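You operate a simulated robot arm through the tools that you are given. There is no shell and no other tool. Be economical: measure what you need, move in short steps, check, and stop when the job is done.

The job below is to be done with a simulated two-armed robot. You get a single attempt, and the scene is never put back.

JOB
Fetch the ring from the top of the long table and set it on top of the cone there. Put the bearing block from the top of the long table on the upper shelf under the roller stand. Fetch the tall tin and stand it on the cream name plate on the top of the long table. Put the tube from the top of the long table on the pump end of the workbench. Stack the green block marked "No 57" from the end of the long bench by the fineness meter on top of the green block labelled "No 52". Take the steel pot and put it on the yellow pad. Any order will do. Set down upright: bearing block, tall tin, tube, steel pot.

The check looks at the end state, three seconds after you hand in, the way a careful person would. Anything else that was tipped, shoved, dropped, spilled or broken makes it a failure.

ROBOT AND FRAMES
Two 7-joint arms with two-finger parallel grippers on one trunk, on a base that drives. Base frame: it is fixed to the floor where the robot stands at the start and does not move with it; the origin is under the middle of the robot, x ahead of it, y to its left, z up. Units: mm, degrees, N and s.
The left shoulder is at the start at [70, 130, 1187], the right one opposite. With the tool pointing down near the work surface each hand reaches from about 100 to 500 mm from the robot's upright axis, wherever it stands, measured 20 degrees to its own side. Places, roughly: bearing block (11x4x7 cm) [500, 0, 800]; cone (6x6x14 cm) [600, -100, 900]; green block [-500, 500, 750]; name plate [750, 0, 750]; pump end of the workbench [3100, 4700, 900]; ring (4x4x2 cm) [500, -200, 800]; tall tin [1000, 0, 750]; tube (5x5x11 cm) [1500, 0, 900]; upper shelf under the roller stand [3000, 3400, 500]; yellow pad (6x6x2 cm) [-900, 200, 900]. Payload 1.57 kg a hand.
The tool frame of a hand sits at the grasp point between the pads (the TCP): z along the fingers, y along the line on which they close. The tips reach 30 mm beyond it. The gripper opens to 80 mm. The fingers are 17 mm wide and 12 mm thick; the gripper's body (40 by 82 mm) begins 80 mm behind the TCP.
Orientation is that of the tool frame in the base frame, as a unit quaternion [w, x, y, z]. With the fingers straight down and closing along the base's y, the tool's x points along the base's -x, its y along +y and its z along -z.

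CONTROLS
- The arms move only by the tool jog_arm. It takes "left_increments", "right_increments" or both (then of equal length, played together; a hand with none holds still); each is one flat list of numbers, 7 for each row, row after row: the turn, a rotation vector about the tool's x, y, z in units of 8 degrees (1.0 is 8 degrees), then the shift along the tool's x, y, z in units of 30 mm (1.0 is 30 mm), then the finger opening in mm, from 0 to 80. In form: [wx, wy, wz, tx, ty, tz, gripper, wx, wy, wz, tx, ty, tz, gripper, ...]. A call has 1 to 12 rows; each row shifts and turns the commanded pose from where the row before left it, along the tool's axes as they then stand. A call with a number of a shift or a turn outside -1 to 1 is refused whole. Each row takes 0.2 s and may step no farther than 50 mm and 8.6 degrees from the row before; otherwise, or with a gripper value out of range, the whole call is refused. Where a pose cannot be reached the arm comes as near as it can. A force on the tool above 40 N (or 10 N above the force at the start of the call, whichever is more), or a blocked arm, ends the call early, and 0.2 s more pass. Each finger travels about 108 mm/s and halts on what it meets, pressing with about 36 N; the grip force reading is that of the motor and also rises with nothing between the fingers. The clock runs only during rows and for 0.2 s after the last one: add rows that do not move to give the fingers time. It gives the time, the measured TCP pose, the force on the tool (base axes), the opening and the grip force at its end, in the units of the frame above (readings bear some noise), with the torque about the TCP (base axes, N m) and any sound that the robot's microphone picked up, and new pictures: "views" is both (left out), scene, wrist or none (wrist: the cameras of the hands that moved).
- Cameras (640 x 400 px; columns grow to the right, rows downward): "scene" is now at [72.7, 71.4, 1387.4]; the picture's right is [0.95, -0.31, -0.00], its down [-0.26, -0.77, -0.58] and it looks along [0.18, 0.55, -0.81] (base axes); focal length 214 px, centre (320, 200). "left" rides on the left gripper at [72, 7, -122] in its tool frame; the picture's right is [-0.09, 1.00, 0.00], its down [-0.84, -0.08, -0.54] and it looks along [-0.54, -0.05, 0.84] (tool axes); focal length 238 px, centre (320, 200). "right" rides on the right gripper at [72, -7, -122] in its tool frame; the picture's right is [0.09, 1.00, 0.00], its down [-0.84, 0.08, -0.54] and it looks along [-0.54, 0.05, 0.84] (tool axes); focal length 238 px, centre (320, 200).
- raise_lower(by): slides the trunk up (or, below 0, down) by that many mm; the arms and the scene camera ride with it, the base frame stays. It gives what a move gives, with no picture.
- drive_base(legs): drives the robot by 1 to 6 legs, each [ahead, left, turn to the left] in mm, mm and degrees, along the robot's own axes; the way and the turn of a leg run together, so that a leg with both is an arc; at most 1500 mm and 180 degrees a leg. The arms and the cameras ride along, it lands a little off, and it stops where it bumps. It gives what a move gives, and a new picture of the scene camera.
- aim_head(pan, tilt): turns the head with the scene camera to pan (to the left, within 86 degrees either way) and tilt (down, from -29 to 69), counted from straight ahead of the robot. It gives what a move gives, and a new picture of the scene camera.
- measure_at(camera, pixels): for up to 12 pixels [column, row] of the newest picture of that camera ("zoom" is the newest enlarged one), the place [x, y, z] in the base frame of the surface seen there, good to about 3 mm. No time passes.
- enlarge(camera, box): a new picture of the part [left, top, right, bottom] of that camera's present view, enlarged. No time passes.
- job_done(): hands the job in; it is judged then, once.

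Go step by step. Measure first, check grasps and placings, and put right what went wrong. The budget is 124 turns and 260 pictures, counting those below and the enlarged ones. Unless the task says otherwise, let go and move clear before handing in, and close with one line.

The tools are called after "Emit:" as name(argument=value, ...) on one line, values as JSON. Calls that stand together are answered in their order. jog_arm: Moves the arms, as the interface text tells. Its arguments: {"type":"object","properties":{"left_increments":{"type":"array"},"right_increments":{"type":"array"},"views":{"type":"string","enum":["both","scene","wrist","none"]}},"required":[]} The other tools are called the same way: raise_lower (by) slides the trunk up or down; drive_base (legs) drives the base; aim_head (pan, tilt) turns the head that bears the scene camera; measure_at (camera, pixels) gives the place of the surface under pixels of a picture; enlarge (camera, box) takes an enlarged picture of a part of a camera's view; job_done () hands the job in.

At the start:

```text
t: 0.0
left_eef_pos: [279.0, 327.0, 1118.1]
left_orientation: [0.0, -0.001, 1.0, -0.001]
left_wrist_force: [0.5, -0.1, 0.3]
left_moment: [-0.02, -0.01, -0.02]
left_gripper_width: 79.9
left_grip_force: 0.1
right_eef_pos: [224.5, 34.9, 1156.0]
right_orientation: [0.0, 0.0, 1.0, 0.0]
right_wrist_force: [0.1, 0.2, -0.3]
right_moment: [-0.01, 0.0, 0.0]
right_gripper_width: 80.1
right_grip_force: 0.0
trunk travel left (down, up): [-825.0, 115.0]
robot x, y, heading: [-0.1, -2.1, -0.2]
head pan, tilt: [71.7, 54.4]
```

scene: 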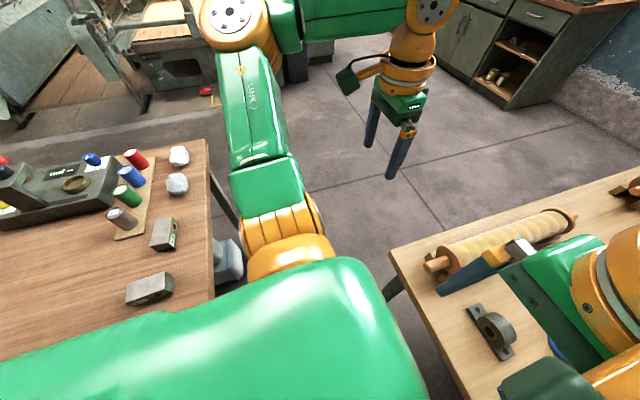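
right: 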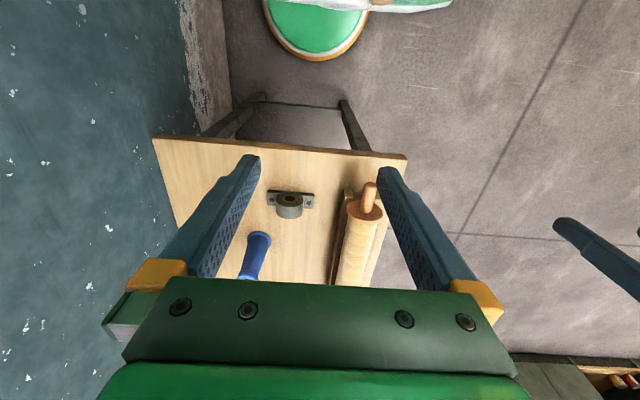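
left: 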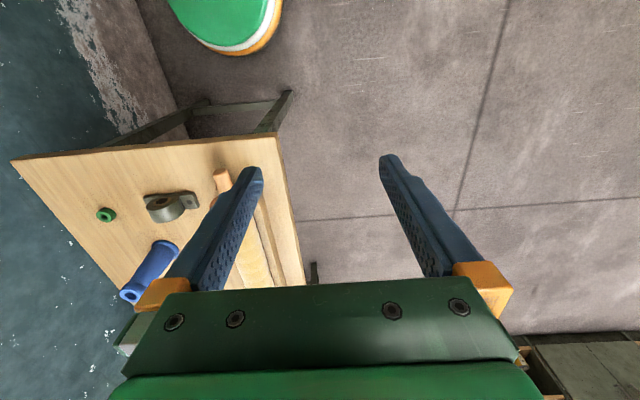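

The scene view is partly blocked by the arms, but the long table is ahead with the bearing block and a blue cone, and the bench with green blocks is to the left. I'll look straight ahead and then around.

Emit:
aim_head(pan=0, tilt=45)

Emit:
aim_head(pan=0, tilt=15)

```text
t: 1.4
left_eef_pos: [278.2, 326.3, 1116.5]
left_orientation: [0.0, -0.001, 1.0, -0.001]
left_wrist_force: [1.0, -0.5, -0.8]
left_moment: [0.02, -0.02, 0.03]
left_gripper_width: 80.0
left_grip_force: 0.0
right_eef_pos: [225.0, 32.8, 1155.4]
right_orientation: [0.0, 0.0, 1.0, 0.0]
right_wrist_force: [-0.1, 1.3, 0.7]
right_moment: [0.0, -0.01, 0.03]
right_gripper_width: 80.1
right_grip_force: 0.1
trunk travel left (down, up): [-825.0, 115.0]
robot x, y, heading: [0.0, -1.6, 0.1]
head pan, tilt: [0.0, 45.0]
```

scene: 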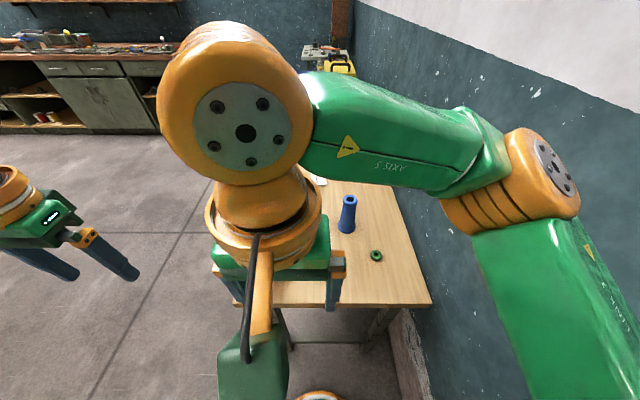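

```text
t: 2.4
left_eef_pos: [277.8, 327.2, 1115.7]
left_orientation: [0.0, -0.001, 1.0, 0.0]
left_wrist_force: [-0.7, -0.1, 0.1]
left_moment: [-0.03, -0.02, -0.03]
left_gripper_width: 79.9
left_grip_force: 0.1
right_eef_pos: [224.6, 34.4, 1155.2]
right_orientation: [0.0, -0.001, 1.0, -0.001]
right_wrist_force: [-1.0, 0.3, -0.7]
right_moment: [0.02, 0.01, 0.01]
right_gripper_width: 80.1
right_grip_force: 0.1
trunk travel left (down, up): [-825.0, 115.0]
robot x, y, heading: [2.7, 6.2, 0.0]
head pan, tilt: [0.0, 15.0]
```

scene: 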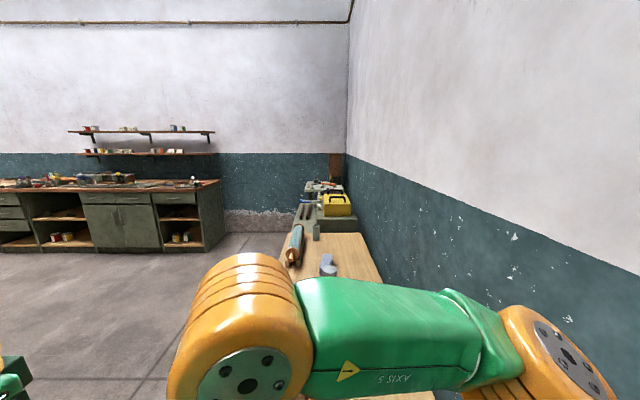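

The right arm blocks the view of the table. I'll shift the right hand to the right and look again.

Emit:
jog_arm(right_increments=[0, 0, 0, 0, -1, 0, 80, 0, 0, 0, 0, -1, 0, 80, 0, 0, 0, 0, -1, 0, 80, 0, 0, 0, 0, -1, 0, 80, 0, 0, 0, 0, -1, 0, 80, 0, 0, 0, 0, -1, 0, 80], views="wrist")

Emit:
aim_head(pan=5, tilt=40)

```text
t: 3.8
left_eef_pos: [277.5, 325.1, 1117.3]
left_orientation: [0.0, -0.001, 1.0, 0.001]
left_wrist_force: [0.3, 0.5, 0.3]
left_moment: [-0.01, 0.01, 0.03]
left_gripper_width: 80.3
left_grip_force: 0.0
right_eef_pos: [222.6, -147.7, 1153.2]
right_orientation: [0.0, 0.0, 1.0, 0.0]
right_wrist_force: [-0.4, -0.3, -0.2]
right_moment: [0.04, -0.02, 0.0]
right_gripper_width: 80.0
right_grip_force: 0.1
trunk travel left (down, up): [-825.0, 115.0]
robot x, y, heading: [-3.5, 1.3, -0.1]
head pan, tilt: [0.0, 15.0]
```

right: 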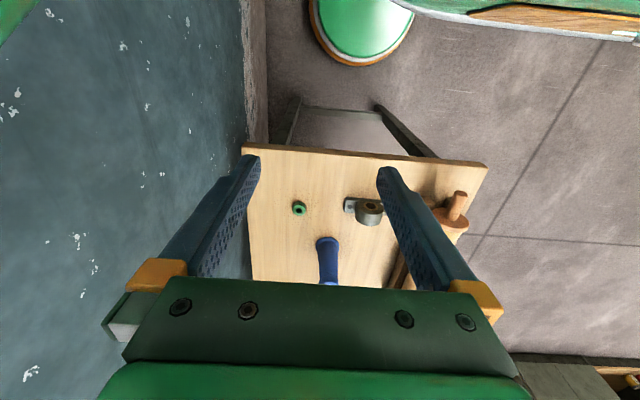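

```text
t: 4.7
left_eef_pos: [277.4, 327.4, 1117.8]
left_orientation: [0.0, 0.0, 1.0, 0.0]
left_wrist_force: [-0.3, 1.1, 0.3]
left_moment: [0.03, 0.01, -0.01]
left_gripper_width: 80.1
left_grip_force: 0.0
right_eef_pos: [225.1, -146.3, 1152.9]
right_orientation: [0.001, 0.0, 1.0, 0.0]
right_wrist_force: [0.0, 0.4, 0.1]
right_moment: [-0.04, -0.01, -0.01]
right_gripper_width: 80.0
right_grip_force: 0.1
trunk travel left (down, up): [-825.0, 115.0]
robot x, y, heading: [-2.6, 1.1, 0.1]
head pan, tilt: [5.0, 40.0]
```

scene: 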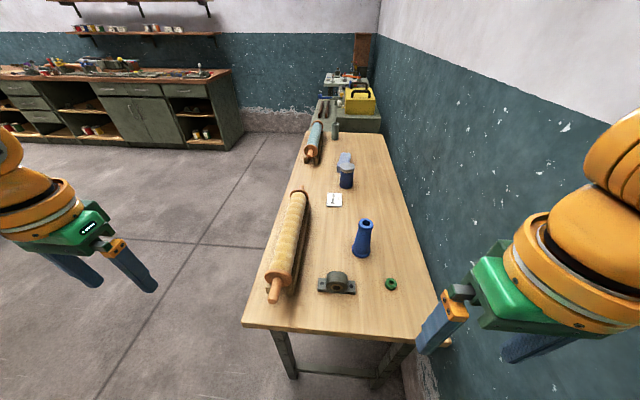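

Now the table is in plain view: bearing block (336,284), ring (391,283), cone (363,237), name plate (334,199), a dark tin (347,176), and a tube farther off. I'll zoom in.

Emit:
enlarge(camera="scene", box=[280, 60, 400, 220])

Emit:
measure_at(camera="scene", pixels=[[391, 280], [391, 290], [363, 220], [363, 256], [336, 273], [322, 289], [352, 289], [334, 199], [347, 166], [347, 186], [335, 134], [435, 325]])

Emit:
enlarge(camera="scene", box=[240, 180, 440, 340])

```text
2.50 times, centred on (340, 140) of scene
```

zoom: 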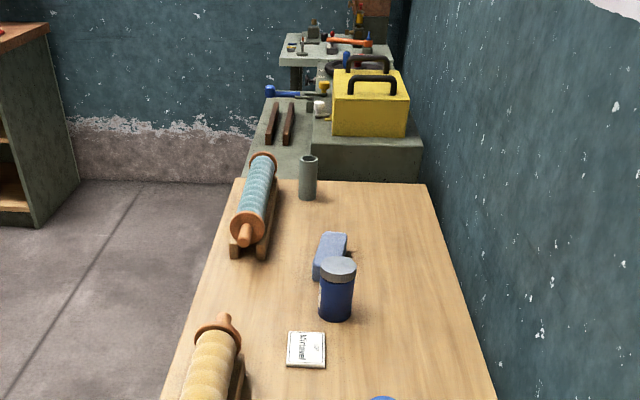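

```text
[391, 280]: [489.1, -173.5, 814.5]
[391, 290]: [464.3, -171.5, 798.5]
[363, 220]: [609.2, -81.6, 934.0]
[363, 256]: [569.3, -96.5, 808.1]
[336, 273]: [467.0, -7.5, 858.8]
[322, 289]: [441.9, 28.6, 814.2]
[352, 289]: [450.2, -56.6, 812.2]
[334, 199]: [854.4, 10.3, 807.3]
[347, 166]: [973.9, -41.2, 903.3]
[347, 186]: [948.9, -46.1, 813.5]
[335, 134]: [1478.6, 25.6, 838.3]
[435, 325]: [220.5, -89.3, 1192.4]
```

```text
2.50 times, centred on (340, 260) of scene
```

zoom: 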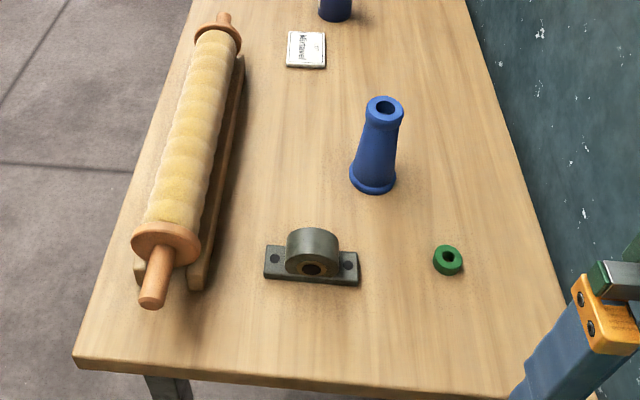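

I'll measure ring, cone, block and table edges in the zoom.

Emit:
measure_at(camera="zoom", pixels=[[449, 247], [436, 258], [462, 258], [449, 264], [371, 108], [385, 120], [400, 108], [384, 98], [372, 186], [287, 244], [340, 244], [78, 355]])

Emit:
measure_at(camera="zoom", pixels=[[312, 232], [312, 284], [268, 250], [266, 277], [358, 283], [356, 258], [190, 20], [152, 300], [100, 380], [560, 370], [306, 60], [380, 140]])

Emit:
measure_at(camera="right", pixels=[[360, 60], [345, 55], [299, 208], [327, 242], [368, 205], [445, 158], [250, 150], [300, 110], [378, 108]])

```text
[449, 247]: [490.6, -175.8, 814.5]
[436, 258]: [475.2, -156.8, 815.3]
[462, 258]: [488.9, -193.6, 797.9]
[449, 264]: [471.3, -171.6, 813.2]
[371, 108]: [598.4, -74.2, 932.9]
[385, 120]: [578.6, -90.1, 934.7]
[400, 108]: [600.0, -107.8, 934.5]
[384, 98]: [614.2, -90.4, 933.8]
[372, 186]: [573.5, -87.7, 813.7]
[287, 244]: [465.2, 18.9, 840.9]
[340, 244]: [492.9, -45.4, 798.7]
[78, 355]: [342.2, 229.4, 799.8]
```

```text
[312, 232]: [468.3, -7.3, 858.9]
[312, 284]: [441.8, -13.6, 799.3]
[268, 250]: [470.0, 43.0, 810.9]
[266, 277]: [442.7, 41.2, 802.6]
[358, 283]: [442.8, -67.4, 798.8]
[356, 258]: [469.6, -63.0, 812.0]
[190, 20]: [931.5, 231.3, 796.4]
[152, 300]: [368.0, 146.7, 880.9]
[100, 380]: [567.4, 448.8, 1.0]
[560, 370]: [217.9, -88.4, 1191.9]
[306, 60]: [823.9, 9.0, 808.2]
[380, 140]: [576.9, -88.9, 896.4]
```

```text
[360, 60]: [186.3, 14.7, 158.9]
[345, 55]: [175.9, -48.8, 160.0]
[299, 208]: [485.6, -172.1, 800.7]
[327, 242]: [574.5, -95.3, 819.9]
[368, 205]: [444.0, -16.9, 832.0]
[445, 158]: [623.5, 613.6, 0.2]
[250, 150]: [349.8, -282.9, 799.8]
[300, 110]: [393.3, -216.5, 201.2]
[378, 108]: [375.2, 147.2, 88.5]
```

Table top z≈798, edge x≈342; ring centre ≈(482,−174), top 814.5; cone top centre ≈(597,−90), z 934. I'll drive 110 mm ahead to come into reach.

Emit:
drive_base(legs=[[110, 0, 0]])

Emit:
jog_arm(right_increments=[0, 0, 0, -1, -0.2, 1, 70, 0, 0, 0, -1, -0.2, 1, 70, 0, 0, 0, -1, -0.2, 1, 70, 0, 0, 0, -1, -0.2, 1, 70, 0, 0, 0, -1, -0.2, 1, 70, 0, 0, 0, 0, 0, 1, 70, 0, 0, 0, 0, 0, 1, 70, 0, 0, 0, 0, 0, 0, 70], views="both")

```text
t: 5.9
left_eef_pos: [385.0, 326.6, 1118.3]
left_orientation: [0.002, 0.001, 1.0, -0.001]
left_wrist_force: [-0.5, -0.7, 0.1]
left_moment: [0.02, -0.02, -0.03]
left_gripper_width: 80.0
left_grip_force: 0.1
right_eef_pos: [329.4, -147.5, 1154.2]
right_orientation: [0.002, 0.001, 1.0, 0.001]
right_wrist_force: [-0.4, -0.8, 0.3]
right_moment: [0.01, 0.03, -0.01]
right_gripper_width: 80.1
right_grip_force: 0.0
trunk travel left (down, up): [-825.0, 115.0]
robot x, y, heading: [107.7, -2.8, -0.3]
head pan, tilt: [5.0, 40.0]
```

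scene: 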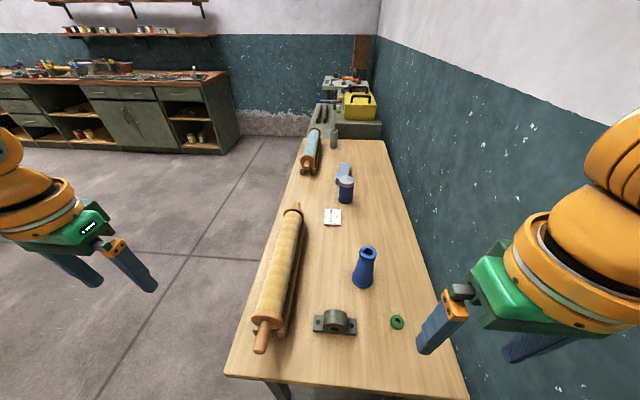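

```text
t: 7.7
left_eef_pos: [387.9, 324.1, 1117.8]
left_orientation: [0.0, 0.0, 1.0, 0.001]
left_wrist_force: [-0.6, -0.2, -0.3]
left_moment: [0.0, 0.01, -0.03]
left_gripper_width: 79.9
left_grip_force: 0.1
right_eef_pos: [484.2, -175.5, 942.1]
right_orientation: [0.001, 0.002, 1.0, 0.0]
right_wrist_force: [0.0, 0.1, -0.2]
right_moment: [-0.01, 0.0, 0.03]
right_gripper_width: 69.9
right_grip_force: 0.1
trunk travel left (down, up): [-825.0, 115.0]
robot x, y, heading: [108.3, 1.2, -0.3]
head pan, tilt: [5.0, 40.0]
```

scene: 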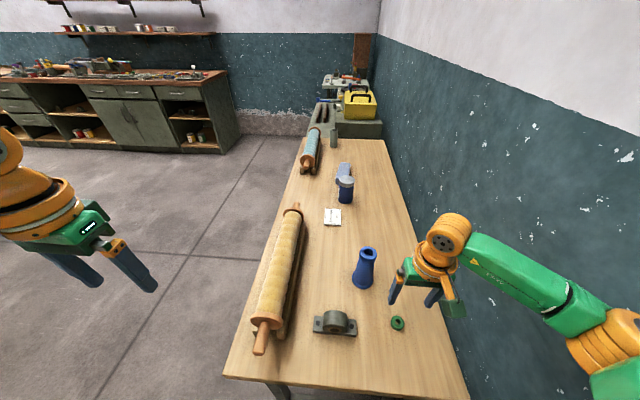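
right: 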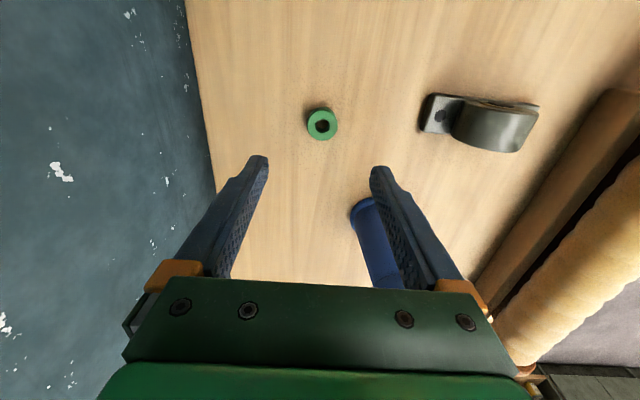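

The hand is above the ring area at z 942; I'll measure the ring (322,124) in the wrist view.

Emit:
measure_at(camera="right", pixels=[[308, 124], [336, 124], [322, 109], [322, 138], [329, 124], [315, 116], [370, 202], [466, 120]])

Emit:
measure_at(camera="scene", pixels=[[397, 316], [404, 322], [391, 320], [398, 327], [367, 248], [367, 253]])

```text
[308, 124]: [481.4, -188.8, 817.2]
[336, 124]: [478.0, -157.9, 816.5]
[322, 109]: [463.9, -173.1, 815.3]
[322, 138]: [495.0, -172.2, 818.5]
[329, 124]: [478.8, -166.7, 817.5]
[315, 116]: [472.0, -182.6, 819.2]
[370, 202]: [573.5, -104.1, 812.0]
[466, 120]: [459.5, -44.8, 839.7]
```

```text
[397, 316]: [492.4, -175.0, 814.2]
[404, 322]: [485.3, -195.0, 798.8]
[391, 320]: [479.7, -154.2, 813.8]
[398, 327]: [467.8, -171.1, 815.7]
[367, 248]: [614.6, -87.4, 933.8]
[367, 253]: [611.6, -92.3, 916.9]
```

Ring centre ≈(480,−173). Descend to TCP z≈831 and close.

Emit:
jog_arm(right_increments=[0, 0, 0, 0.13, 0.08, 1, 70, 0, 0, 0, 0, 0, 1, 70, 0, 0, 0, 0, 0, 1, 70, 0, 0, 0, 0, 0, 0.7, 70, 0, 0, 0, 0, 0, 0, 70, 0, 0, 0, 0, 0, 0, 20, 0, 0, 0, 0, 0, 0, 20, 0, 0, 0, 0, 0, 0, 20], views="wrist")

```text
t: 9.5
left_eef_pos: [388.8, 325.9, 1117.2]
left_orientation: [0.0, 0.002, 1.0, 0.0]
left_wrist_force: [-0.3, 0.2, 0.4]
left_moment: [0.01, 0.0, -0.03]
left_gripper_width: 80.1
left_grip_force: 0.2
right_eef_pos: [476.6, -173.7, 829.7]
right_orientation: [-0.001, 0.002, 1.0, 0.0]
right_wrist_force: [-0.2, -0.3, -0.2]
right_moment: [0.02, 0.03, -0.01]
right_gripper_width: 31.9
right_grip_force: 36.0
trunk travel left (down, up): [-825.0, 115.0]
robot x, y, heading: [109.4, -2.0, -0.1]
head pan, tilt: [5.0, 40.0]
```

right: 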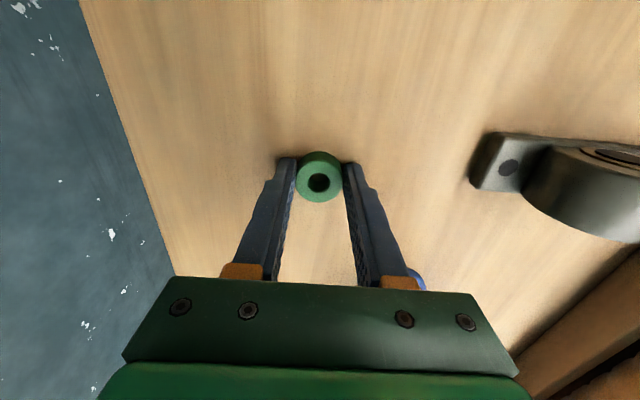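

Grip holds at 31.9 mm, matching the ring. Lift well above the cone.

Emit:
jog_arm(right_increments=[0, 0, 0, 0, 0, -1, 20, 0, 0, 0, 0, 0, -1, 20, 0, 0, 0, 0, 0, -1, 20, 0, 0, 0, 0, 0, -1, 20, 0, 0, 0, 0, 0, -1, 20, 0, 0, 0, 0, 0, -0.7, 20, 0, 0, 0, 0, 0, 0, 20], views="both")

Emit:
measure_at(camera="right", pixels=[[320, 166], [320, 200], [302, 182], [338, 182], [309, 183], [331, 183]])

```text
t: 11.1
left_eef_pos: [388.3, 326.0, 1117.9]
left_orientation: [0.0, 0.001, 1.0, 0.0]
left_wrist_force: [-0.7, -0.5, 0.0]
left_moment: [0.03, -0.01, 0.01]
left_gripper_width: 80.1
left_grip_force: 0.1
right_eef_pos: [477.2, -175.4, 1002.1]
right_orientation: [0.0, 0.001, 1.0, 0.0]
right_wrist_force: [-0.1, 0.1, 0.2]
right_moment: [-0.01, 0.0, 0.03]
right_gripper_width: 31.5
right_grip_force: 36.0
trunk travel left (down, up): [-825.0, 115.0]
robot x, y, heading: [108.1, -3.1, -0.1]
head pan, tilt: [5.0, 40.0]
```

scene: 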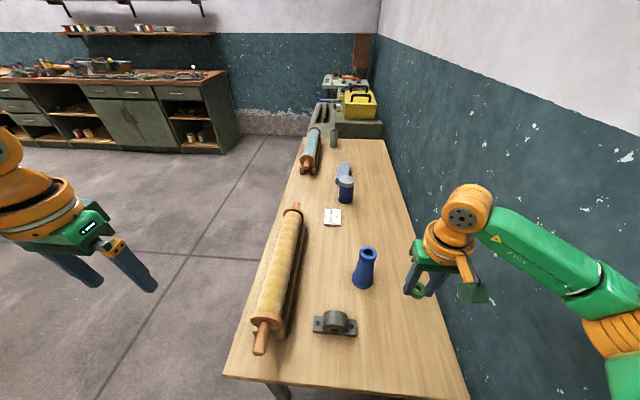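
right: 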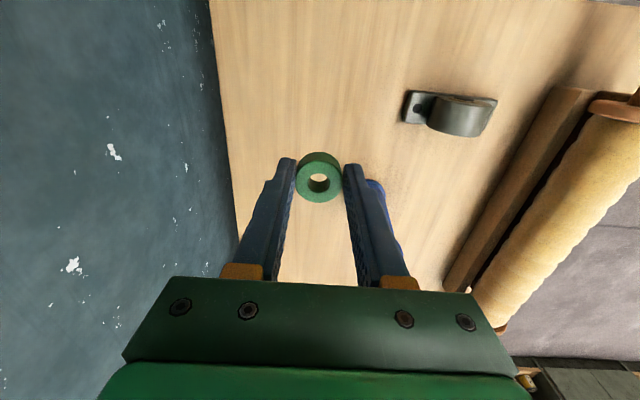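

```text
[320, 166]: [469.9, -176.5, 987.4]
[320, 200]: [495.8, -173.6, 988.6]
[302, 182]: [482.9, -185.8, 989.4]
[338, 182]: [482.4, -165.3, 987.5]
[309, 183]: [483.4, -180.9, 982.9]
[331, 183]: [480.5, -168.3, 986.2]
```

Ring sits 4 mm ahead of the TCP, bottom ≈971. Move over the cone top (597,−90.5) at this height and measure.

Emit:
jog_arm(right_increments=[0, 0, 0, -0.967, 0.708, 0, 20, 0, 0, 0, -0.967, 0.708, 0, 20, 0, 0, 0, -0.967, 0.708, 0, 20, 0, 0, 0, -0.967, 0.708, 0, 20, 0, 0, 0, 0, 0, 0, 20, 0, 0, 0, 0, 0, 0, 20], views="both")

Emit:
enlarge(camera="scene", box=[310, 200, 430, 300])

Emit:
enlarge(camera="right", box=[240, 120, 400, 240])

```text
t: 12.5
left_eef_pos: [388.8, 324.0, 1118.3]
left_orientation: [0.0, 0.002, 1.0, 0.001]
left_wrist_force: [-0.8, 0.1, -0.2]
left_moment: [-0.02, -0.01, 0.01]
left_gripper_width: 80.0
left_grip_force: 0.1
right_eef_pos: [591.2, -92.2, 999.8]
right_orientation: [0.001, 0.002, 1.0, 0.002]
right_wrist_force: [0.1, 0.1, -0.6]
right_moment: [0.03, -0.01, 0.02]
right_gripper_width: 31.1
right_grip_force: 35.9
trunk travel left (down, up): [-825.0, 115.0]
robot x, y, heading: [111.1, 3.1, -0.2]
head pan, tilt: [5.0, 40.0]
```

scene: 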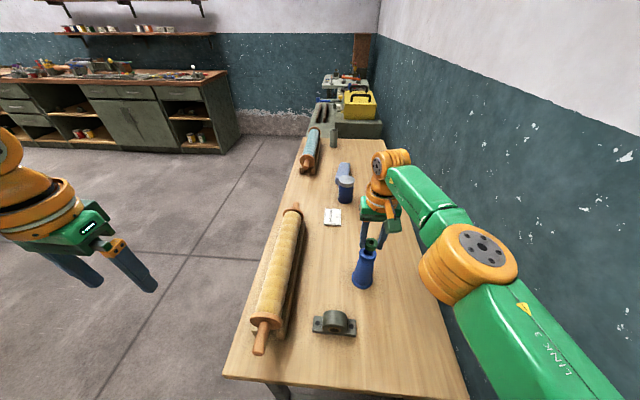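
right: 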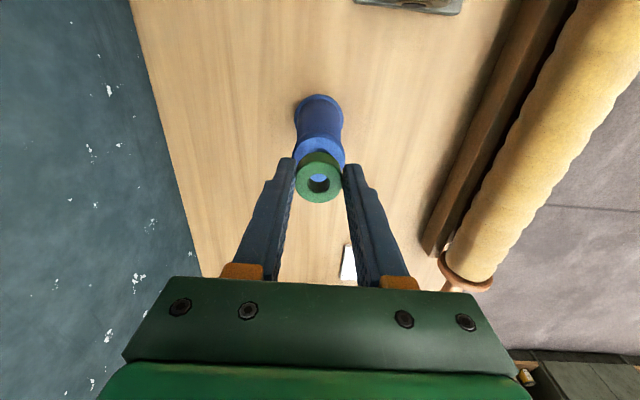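

```text
4.00 times, centred on (370, 250) of scene
```

zoom: 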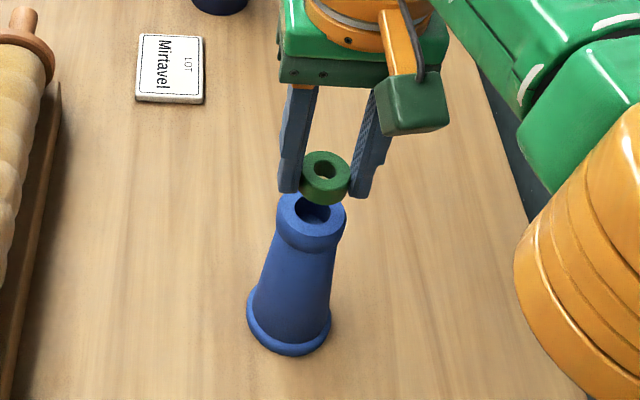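

```text
3.33 times, centred on (320, 180) of right
```

zoom: 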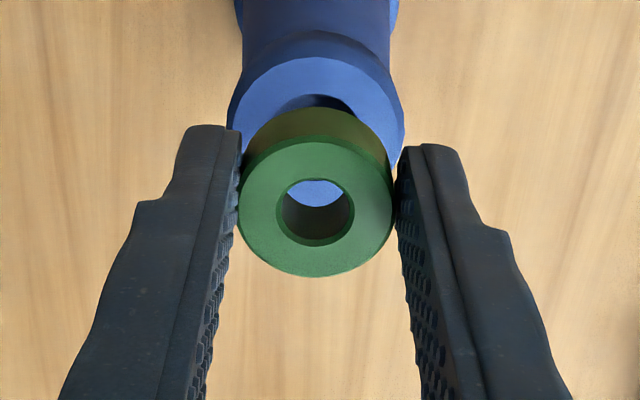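

Ring hovers over the cone; I'll measure the ring and cone rims in this zoom.

Emit:
measure_at(camera="zoom", pixels=[[234, 105], [400, 105], [316, 62], [262, 75], [372, 78], [242, 200], [390, 200], [316, 146], [316, 270], [290, 90], [340, 85], [355, 210]])

```text
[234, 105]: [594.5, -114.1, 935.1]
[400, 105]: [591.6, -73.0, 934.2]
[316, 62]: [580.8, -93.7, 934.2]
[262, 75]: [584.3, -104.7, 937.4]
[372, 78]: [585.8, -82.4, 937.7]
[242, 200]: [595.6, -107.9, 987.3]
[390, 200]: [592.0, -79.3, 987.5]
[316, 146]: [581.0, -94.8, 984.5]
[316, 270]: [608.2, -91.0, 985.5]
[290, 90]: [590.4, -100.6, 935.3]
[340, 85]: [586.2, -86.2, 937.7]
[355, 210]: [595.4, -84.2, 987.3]
```

Cone centre ≈(598,−93), ring ≈(595,−93): nudge +3 mm in x, then descend ~33 mm and check before release.

Emit:
jog_arm(right_increments=[0, 0, 0, -0.1, 0, 0.5, 20, 0, 0, 0, 0, 0, 0.4, 20, 0, 0, 0, 0, 0, 0.2, 20, 0, 0, 0, 0, 0, 0, 20], views="both")

Emit:
enlarge(camera="scene", box=[310, 200, 430, 300])

Emit:
enlarge(camera="right", box=[240, 120, 400, 240])

```text
t: 13.5
left_eef_pos: [389.6, 325.9, 1117.8]
left_orientation: [0.0, 0.001, 1.0, -0.001]
left_wrist_force: [-0.4, -0.1, -0.6]
left_moment: [-0.01, 0.01, 0.02]
left_gripper_width: 80.0
left_grip_force: 0.0
right_eef_pos: [590.5, -94.3, 967.7]
right_orientation: [0.0, 0.002, 1.0, 0.0]
right_wrist_force: [1.0, 0.5, -0.3]
right_moment: [-0.05, 0.0, -0.02]
right_gripper_width: 31.1
right_grip_force: 36.0
right hand out of reach, approached as far as the arm can: row 1
trunk travel left (down, up): [-825.0, 115.0]
robot x, y, heading: [105.4, -1.4, -0.2]
head pan, tilt: [5.0, 40.0]
```

scene: 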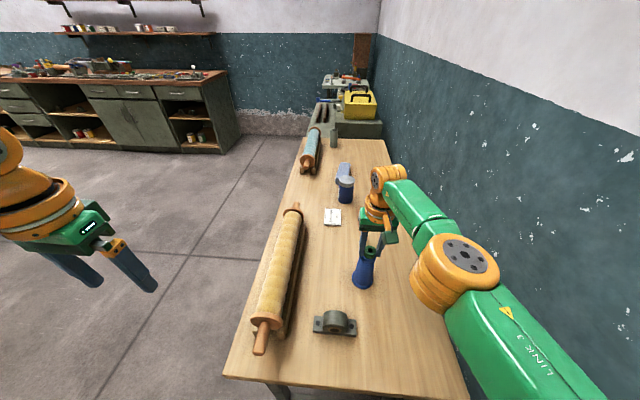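
right: 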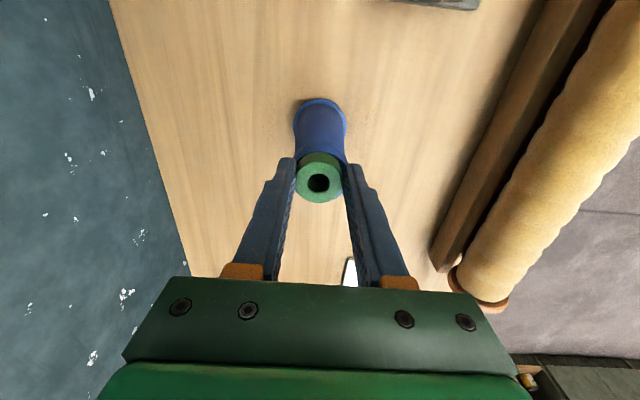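

```text
4.00 times, centred on (370, 250) of scene
```

zoom: 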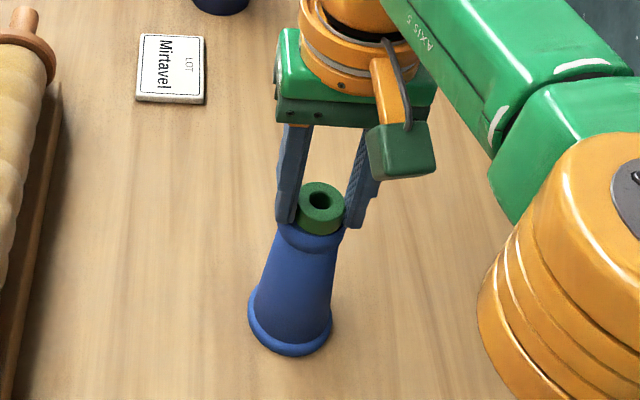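

```text
3.33 times, centred on (320, 180) of right
```

zoom: 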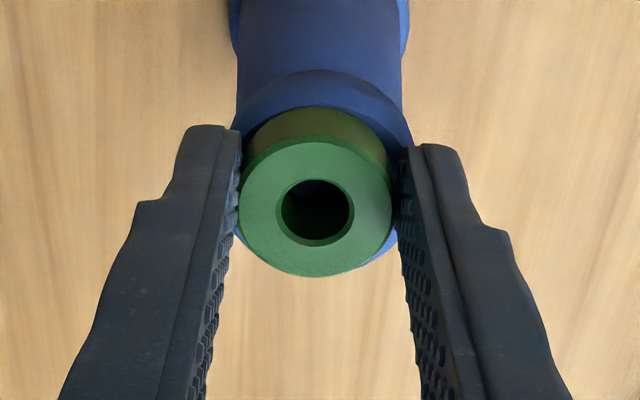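

The hand got within ~4 mm in x (reach limit). I'll measure the ring against the cone.

Emit:
measure_at(camera="zoom", pixels=[[316, 146], [316, 270], [242, 200], [390, 200], [232, 90], [410, 100], [316, 74], [385, 258], [250, 258], [316, 112], [316, 88]])

```text
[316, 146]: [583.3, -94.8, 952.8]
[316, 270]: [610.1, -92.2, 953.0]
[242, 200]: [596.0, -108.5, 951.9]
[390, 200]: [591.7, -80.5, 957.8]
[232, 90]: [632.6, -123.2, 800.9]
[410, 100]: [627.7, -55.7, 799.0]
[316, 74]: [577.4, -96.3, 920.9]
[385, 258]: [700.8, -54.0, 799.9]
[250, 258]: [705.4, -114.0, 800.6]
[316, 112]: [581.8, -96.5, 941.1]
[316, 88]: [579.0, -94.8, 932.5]
```

Ring centre (597,−94) is within ~2 mm of the cone axis and ~1 mm above it. Ease down 1 mm, release gently and rise.

Emit:
jog_arm(right_increments=[0, 0, 0, 0, 0, 0.04, 20, 0, 0, 0, 0, 0, 0, 40, 0, 0, 0, 0, 0, 0, 56, 0, 0, 0, 0, 0, 0, 56, 0, 0, 0, 0, 0, -0.5, 56, 0, 0, 0, 0, 0, -1, 56, 0, 0, 0, 0, 0, -1, 56, 0, 0, 0, 0, 0, -1, 56], views="both")

Emit:
enlarge(camera="scene", box=[300, 200, 420, 350])

```text
t: 15.3
left_eef_pos: [386.6, 326.6, 1118.1]
left_orientation: [0.0, 0.001, 1.0, 0.0]
left_wrist_force: [0.0, 0.3, -0.5]
left_moment: [-0.01, 0.0, 0.01]
left_gripper_width: 79.9
left_grip_force: 0.2
right_eef_pos: [579.3, -97.8, 1072.0]
right_orientation: [0.0, 0.003, 1.0, 0.0]
right_wrist_force: [-0.6, 0.3, 0.6]
right_moment: [0.0, -0.01, -0.01]
right_gripper_width: 56.0
right_grip_force: 0.1
right hand out of reach, approached as far as the arm can: row 7, 8
trunk travel left (down, up): [-825.0, 115.0]
robot x, y, heading: [109.3, 0.7, -0.3]
head pan, tilt: [5.0, 40.0]
```

scene: 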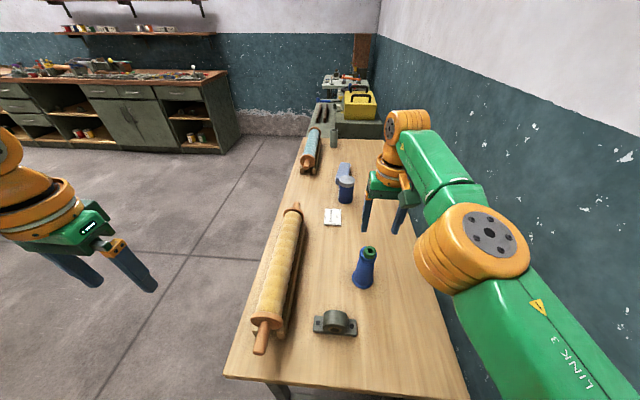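
right: 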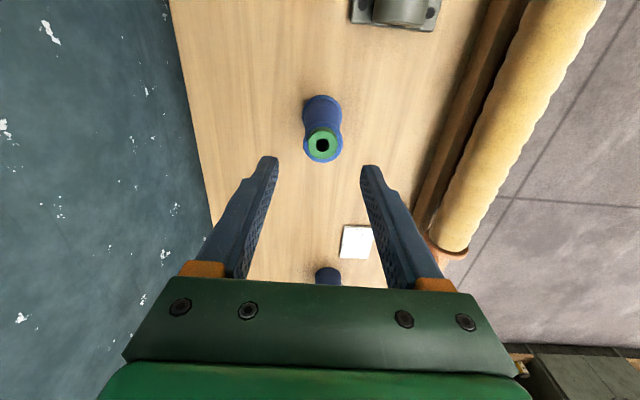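

```text
2.67 times, centred on (360, 275) of scene
```

zoom: 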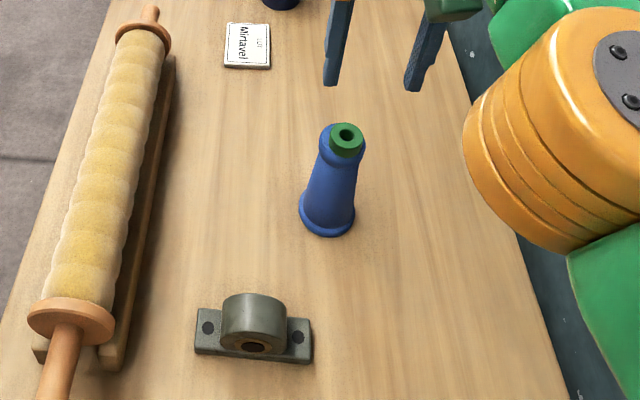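

Ring is on the cone, all upright. Before taking the bearing block, I'll look at the shelf and the other work areas.

Emit:
aim_head(pan=48, tilt=10)

Emit:
enlarge(camera="scene", box=[200, 100, 440, 250])

Emit:
enlarge(camera="left", box=[0, 0, 640, 400])

```text
t: 16.4
left_eef_pos: [389.6, 325.4, 1118.1]
left_orientation: [0.0, 0.001, 1.0, -0.001]
left_wrist_force: [-1.0, -0.7, 0.1]
left_moment: [0.02, 0.0, 0.01]
left_gripper_width: 80.3
left_grip_force: 0.0
right_eef_pos: [580.3, -98.3, 1070.7]
right_orientation: [0.0, 0.002, 1.0, -0.001]
right_wrist_force: [0.6, 0.1, -0.1]
right_moment: [0.02, 0.0, -0.01]
right_gripper_width: 56.0
right_grip_force: 0.1
trunk travel left (down, up): [-825.0, 115.0]
robot x, y, heading: [108.9, -1.1, -0.2]
head pan, tilt: [48.0, 10.0]
```

scene: 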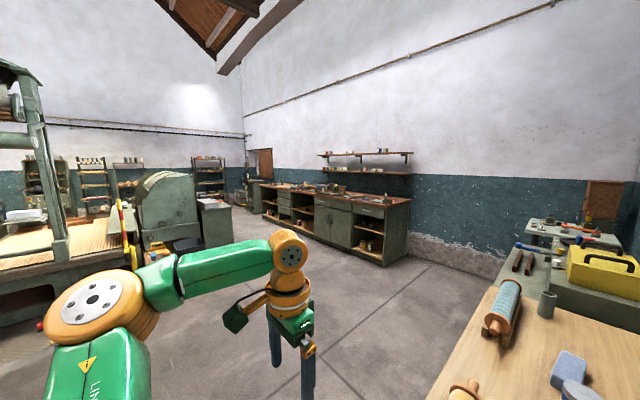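

```text
2.67 times, centred on (320, 175) of scene
```

zoom: 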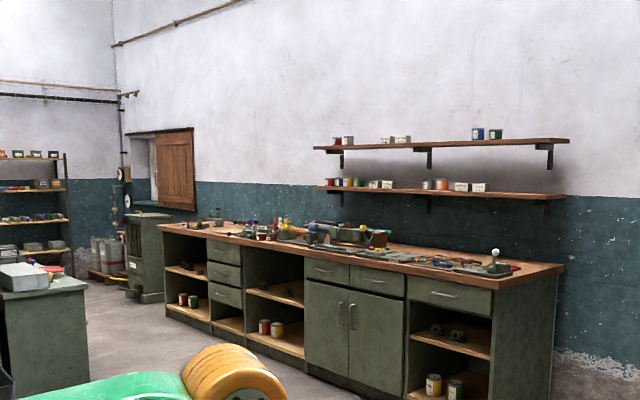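

```text
1.00 times, centred on (320, 200) of left (not enlarged: the box is as wide or as high as the picture)
```

zoom: 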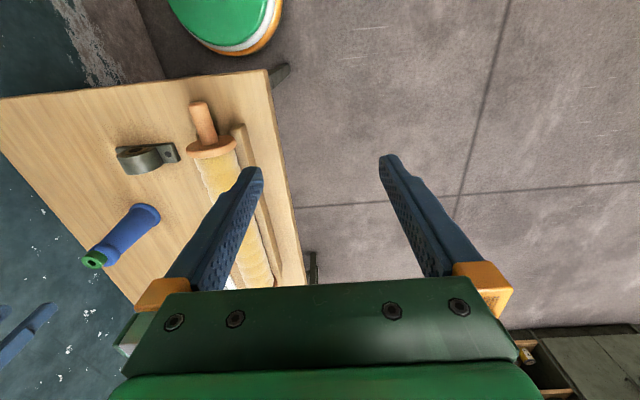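

I'll measure the bays of the far workbench and what stands above them.

Emit:
enlarge(camera="scene", box=[250, 170, 420, 270])

Emit:
measure_at(camera="zoom", pixels=[[570, 270], [540, 300], [480, 280], [340, 200], [560, 335], [520, 140], [350, 130], [600, 140], [100, 120], [150, 90], [320, 210], [490, 200]])

```text
3.76 times, centred on (335, 220) of scene
```

zoom: 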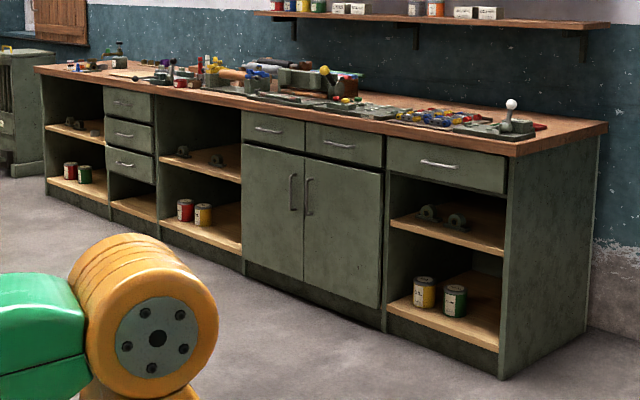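

```text
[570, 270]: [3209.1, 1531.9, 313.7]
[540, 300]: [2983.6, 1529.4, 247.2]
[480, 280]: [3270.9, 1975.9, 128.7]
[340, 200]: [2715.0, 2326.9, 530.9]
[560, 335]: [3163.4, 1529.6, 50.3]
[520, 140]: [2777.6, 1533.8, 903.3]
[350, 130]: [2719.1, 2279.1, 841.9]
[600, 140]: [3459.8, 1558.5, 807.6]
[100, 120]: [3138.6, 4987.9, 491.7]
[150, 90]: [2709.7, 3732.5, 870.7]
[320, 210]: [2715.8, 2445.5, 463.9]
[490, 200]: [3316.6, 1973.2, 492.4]
```

The far workbench front is at x≈2710; the middle open bay (y≈2750–3500, shelf z≈490) fits the shelf and its opening is ~350 mm high, so the bearing block should be held with a hand tilted ~45°. Let me look at the block closely.

Emit:
aim_head(pan=-3, tilt=60)

Emit:
enlarge(camera="scene", box=[200, 120, 420, 260])

```text
t: 17.6
left_eef_pos: [388.1, 324.5, 1116.7]
left_orientation: [0.0, 0.0, 1.0, -0.001]
left_wrist_force: [-0.5, 1.1, 0.4]
left_moment: [0.03, 0.0, -0.03]
left_gripper_width: 80.0
left_grip_force: 0.1
right_eef_pos: [581.5, -97.6, 1068.8]
right_orientation: [0.0, 0.002, 1.0, 0.0]
right_wrist_force: [0.4, 0.2, -0.2]
right_moment: [0.0, -0.02, -0.01]
right_gripper_width: 55.9
right_grip_force: 0.1
trunk travel left (down, up): [-825.0, 115.0]
robot x, y, heading: [109.6, 1.4, -0.1]
head pan, tilt: [-3.0, 60.0]
```

scene: 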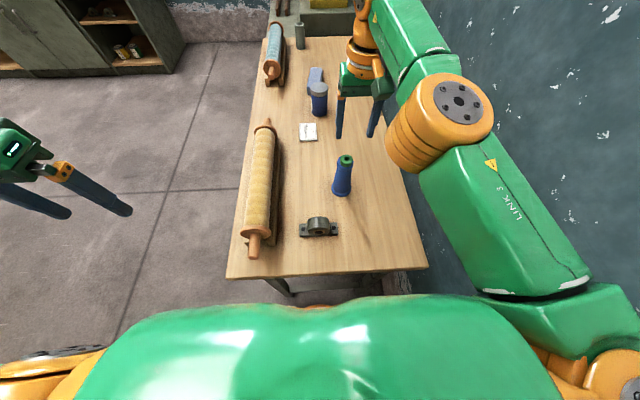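

```text
2.86 times, centred on (310, 190) of scene
```

zoom: 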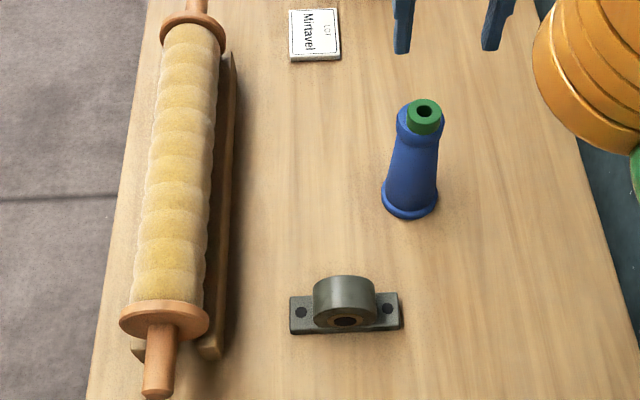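

Emit:
measure_at(camera="zoom", pixels=[[345, 279], [345, 296], [345, 327], [317, 288], [372, 288], [318, 310], [372, 308], [294, 298], [294, 332], [395, 296], [398, 327], [345, 304]])

Emit:
enlarge(camera="right", box=[320, 0, 480, 100])

```text
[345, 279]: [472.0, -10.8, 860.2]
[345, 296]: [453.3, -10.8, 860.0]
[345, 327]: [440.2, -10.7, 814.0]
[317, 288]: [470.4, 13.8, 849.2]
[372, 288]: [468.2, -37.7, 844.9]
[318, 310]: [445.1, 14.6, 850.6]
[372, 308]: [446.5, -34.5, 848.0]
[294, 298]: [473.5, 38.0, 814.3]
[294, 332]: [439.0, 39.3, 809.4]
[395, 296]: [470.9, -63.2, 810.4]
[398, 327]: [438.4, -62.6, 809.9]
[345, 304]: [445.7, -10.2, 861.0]
```

```text
4.00 times, centred on (400, 50) of right
```

zoom: 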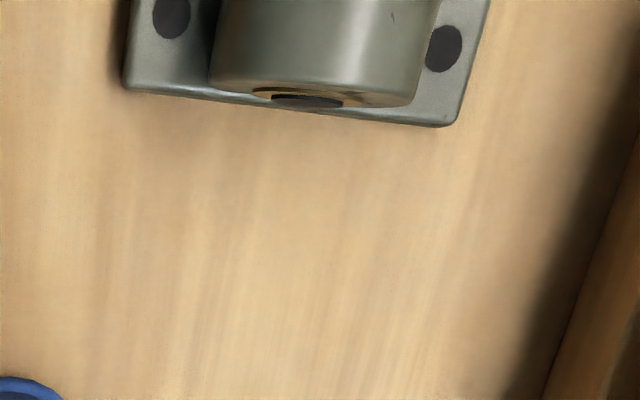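

Block: x 438–474, y −64…41, housing 60 mm wide, centre y −11, axis z≈830, flange top 811. I'll back 120 mm, tilt the right hand 45° and move to a pre-grasp.

Emit:
drive_base(legs=[[-120, 0, 0]])

Emit:
jog_arm(right_increments=[0, -0.9375, 0, 0, 0, 0, 80, 0, -0.9375, 0, 0, 0, 0, 80, 0, -0.9375, 0, 0, 0, 0, 80, 0, -0.9375, 0, 0, 0, 0, 80, 0, -0.9375, 0, 0, 0, 0, 80, 0, -0.9375, 0, 0, 0, 0, 80, 0, 0, 0, 0.9, 0.48, 0, 80, 0, 0, 0, 0.9, 0.48, 0, 80, 0, 0, 0, 0.9, 0.48, 0, 80, 0, 0, 0, 0.9, 0.48, 0, 80, 0, 0, 0, 0.9, 0.48, 0, 80, 0, 0, 0, 0, 0, 0, 80], views="both")

```text
t: 18.8
left_eef_pos: [270.5, 326.9, 1116.7]
left_orientation: [-0.002, 0.0, 1.0, 0.0]
left_wrist_force: [0.7, -0.1, 0.0]
left_moment: [-0.04, 0.01, -0.02]
left_gripper_width: 79.8
left_grip_force: 0.1
right_eef_pos: [463.4, -98.4, 1068.2]
right_orientation: [-0.001, 0.002, 1.0, -0.001]
right_wrist_force: [0.6, 0.4, 0.0]
right_moment: [0.0, 0.02, 0.0]
right_gripper_width: 55.8
right_grip_force: 0.1
trunk travel left (down, up): [-825.0, 115.0]
robot x, y, heading: [-7.4, -3.5, -0.1]
head pan, tilt: [-3.0, 60.0]
```

scene: 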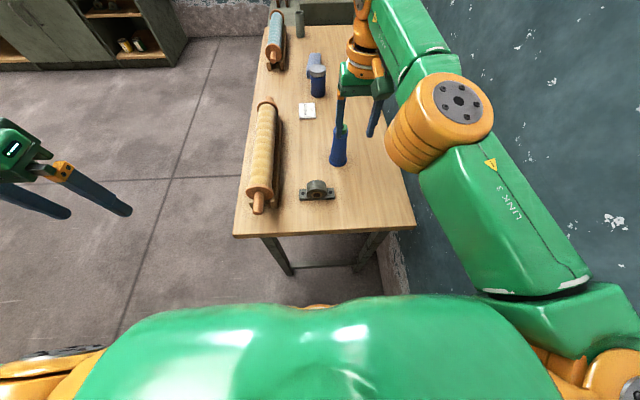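

```text
t: 21.4
left_eef_pos: [267.6, 325.3, 1117.3]
left_orientation: [-0.001, 0.001, 1.0, 0.0]
left_wrist_force: [-0.2, -0.7, 0.1]
left_moment: [0.03, -0.02, -0.01]
left_gripper_width: 80.3
left_grip_force: 0.0
right_eef_pos: [447.2, -31.2, 1050.7]
right_orientation: [0.303, -0.006, 0.953, -0.017]
right_wrist_force: [-0.6, 0.4, -1.2]
right_moment: [-0.01, -0.01, -0.03]
right_gripper_width: 80.0
right_grip_force: 0.0
right hand out of reach, approached as far as the arm can: row 1, 2, 3, 4, 5, 6
trunk travel left (down, up): [-825.0, 115.0]
robot x, y, heading: [-13.6, -1.6, -0.0]
head pan, tilt: [-3.0, 60.0]
```

scene: 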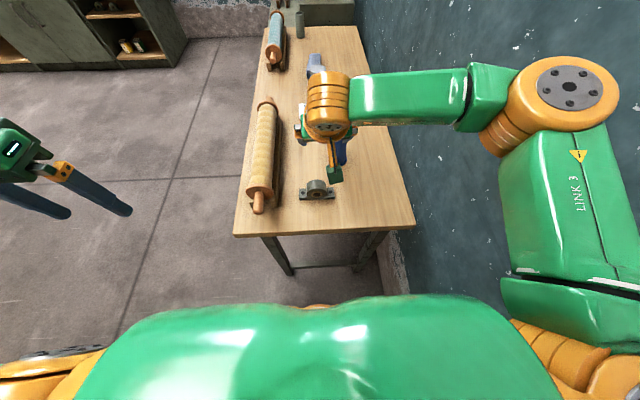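
right: 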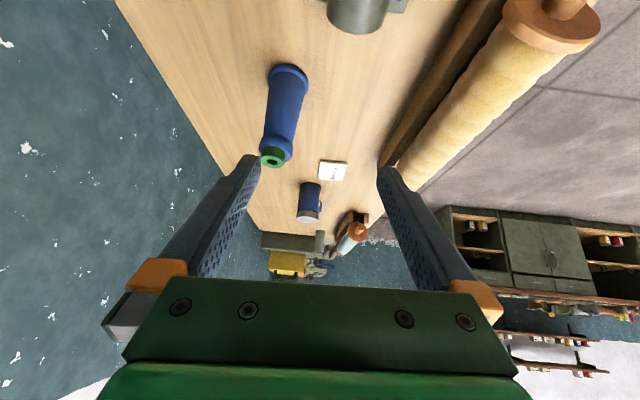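

The hand got to 35° tilt at (447,−31,1051); out of reach was only while high. Move back and down toward the pre-grasp, finishing the tilt.

Emit:
jog_arm(right_increments=[0, 0, 0, 0.96, 0.13, 0.27, 80, 0, 0, 0, 0.96, 0.13, 0.27, 80, 0, 0, 0, 0.96, 0.13, 0.27, 80, 0, 0, 0, 0.96, 0.13, 0.27, 80, 0, 0, 0, 0.96, 0.13, 0.27, 80, 0, 0, 0, 0, 0, 0, 80], views="both")

```text
t: 22.8
left_eef_pos: [268.5, 327.6, 1117.1]
left_orientation: [0.0, 0.002, 1.0, 0.0]
left_wrist_force: [-0.2, 0.1, 0.2]
left_moment: [-0.05, 0.0, 0.01]
left_gripper_width: 79.9
left_grip_force: 0.0
right_eef_pos: [356.6, -20.3, 935.3]
right_orientation: [0.303, -0.006, 0.953, -0.017]
right_wrist_force: [-0.1, -0.5, -0.1]
right_moment: [0.01, 0.0, -0.03]
right_gripper_width: 80.2
right_grip_force: 0.1
trunk travel left (down, up): [-825.0, 115.0]
robot x, y, heading: [-11.5, 4.0, -0.1]
head pan, tilt: [-3.0, 60.0]
```

scene: 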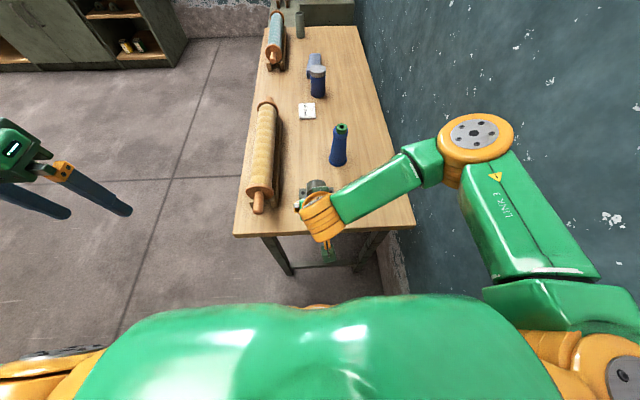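
right: 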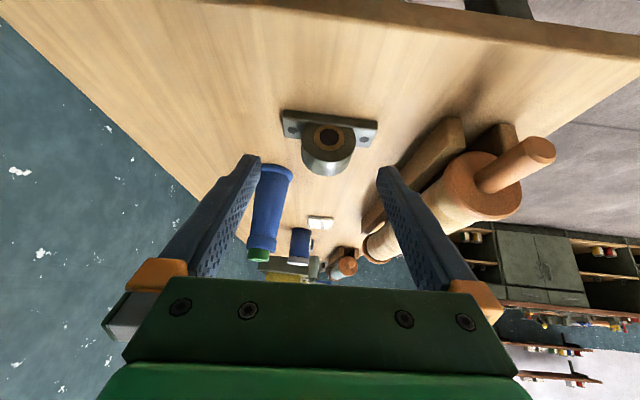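

Good view: block at (328,145) between the open fingers. Finish the tilt to 45° and move to 80 mm short of the grasp.

Emit:
jog_arm(right_increments=[-0.1, -0.6, 0.085, 0, 0, 0, 80, -0.1, -0.6, 0.085, 0, 0, 0, 80, 0, 0, 0, 0.07, 0.15, 0.7, 80, 0, 0, 0, 0.07, 0.15, 0.7, 80, 0, 0, 0, 0, 0, 0, 80], views="both")

Emit:
measure_at(camera="right", pixels=[[250, 165], [390, 165], [320, 145], [330, 170]])

```text
t: 24.0
left_eef_pos: [268.4, 325.7, 1117.1]
left_orientation: [0.0, 0.001, 1.0, 0.0]
left_wrist_force: [-0.3, 0.4, 0.9]
left_moment: [0.02, 0.03, -0.01]
left_gripper_width: 79.7
left_grip_force: 0.0
right_eef_pos: [381.7, -10.5, 900.9]
right_orientation: [0.382, -0.001, 0.924, 0.001]
right_wrist_force: [-0.3, 0.0, 0.1]
right_moment: [0.0, 0.01, -0.03]
right_gripper_width: 79.9
right_grip_force: 0.0
trunk travel left (down, up): [-825.0, 115.0]
robot x, y, heading: [-10.9, 2.5, -0.2]
head pan, tilt: [-3.0, 60.0]
```

scene: 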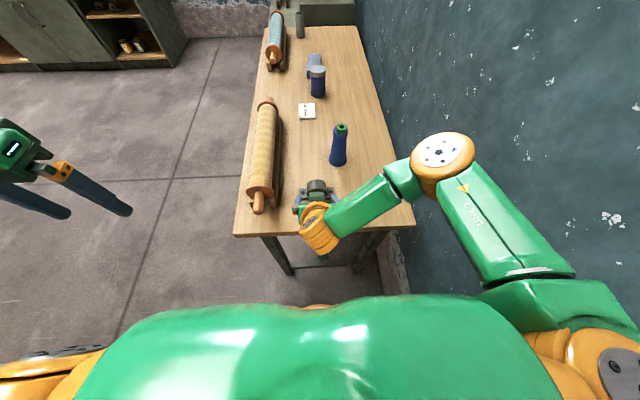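
right: 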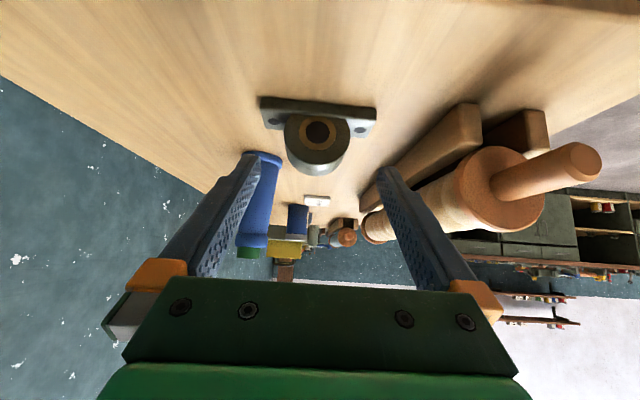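

```text
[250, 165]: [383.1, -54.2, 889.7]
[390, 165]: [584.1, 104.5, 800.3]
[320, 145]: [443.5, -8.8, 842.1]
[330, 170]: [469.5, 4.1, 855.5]
```

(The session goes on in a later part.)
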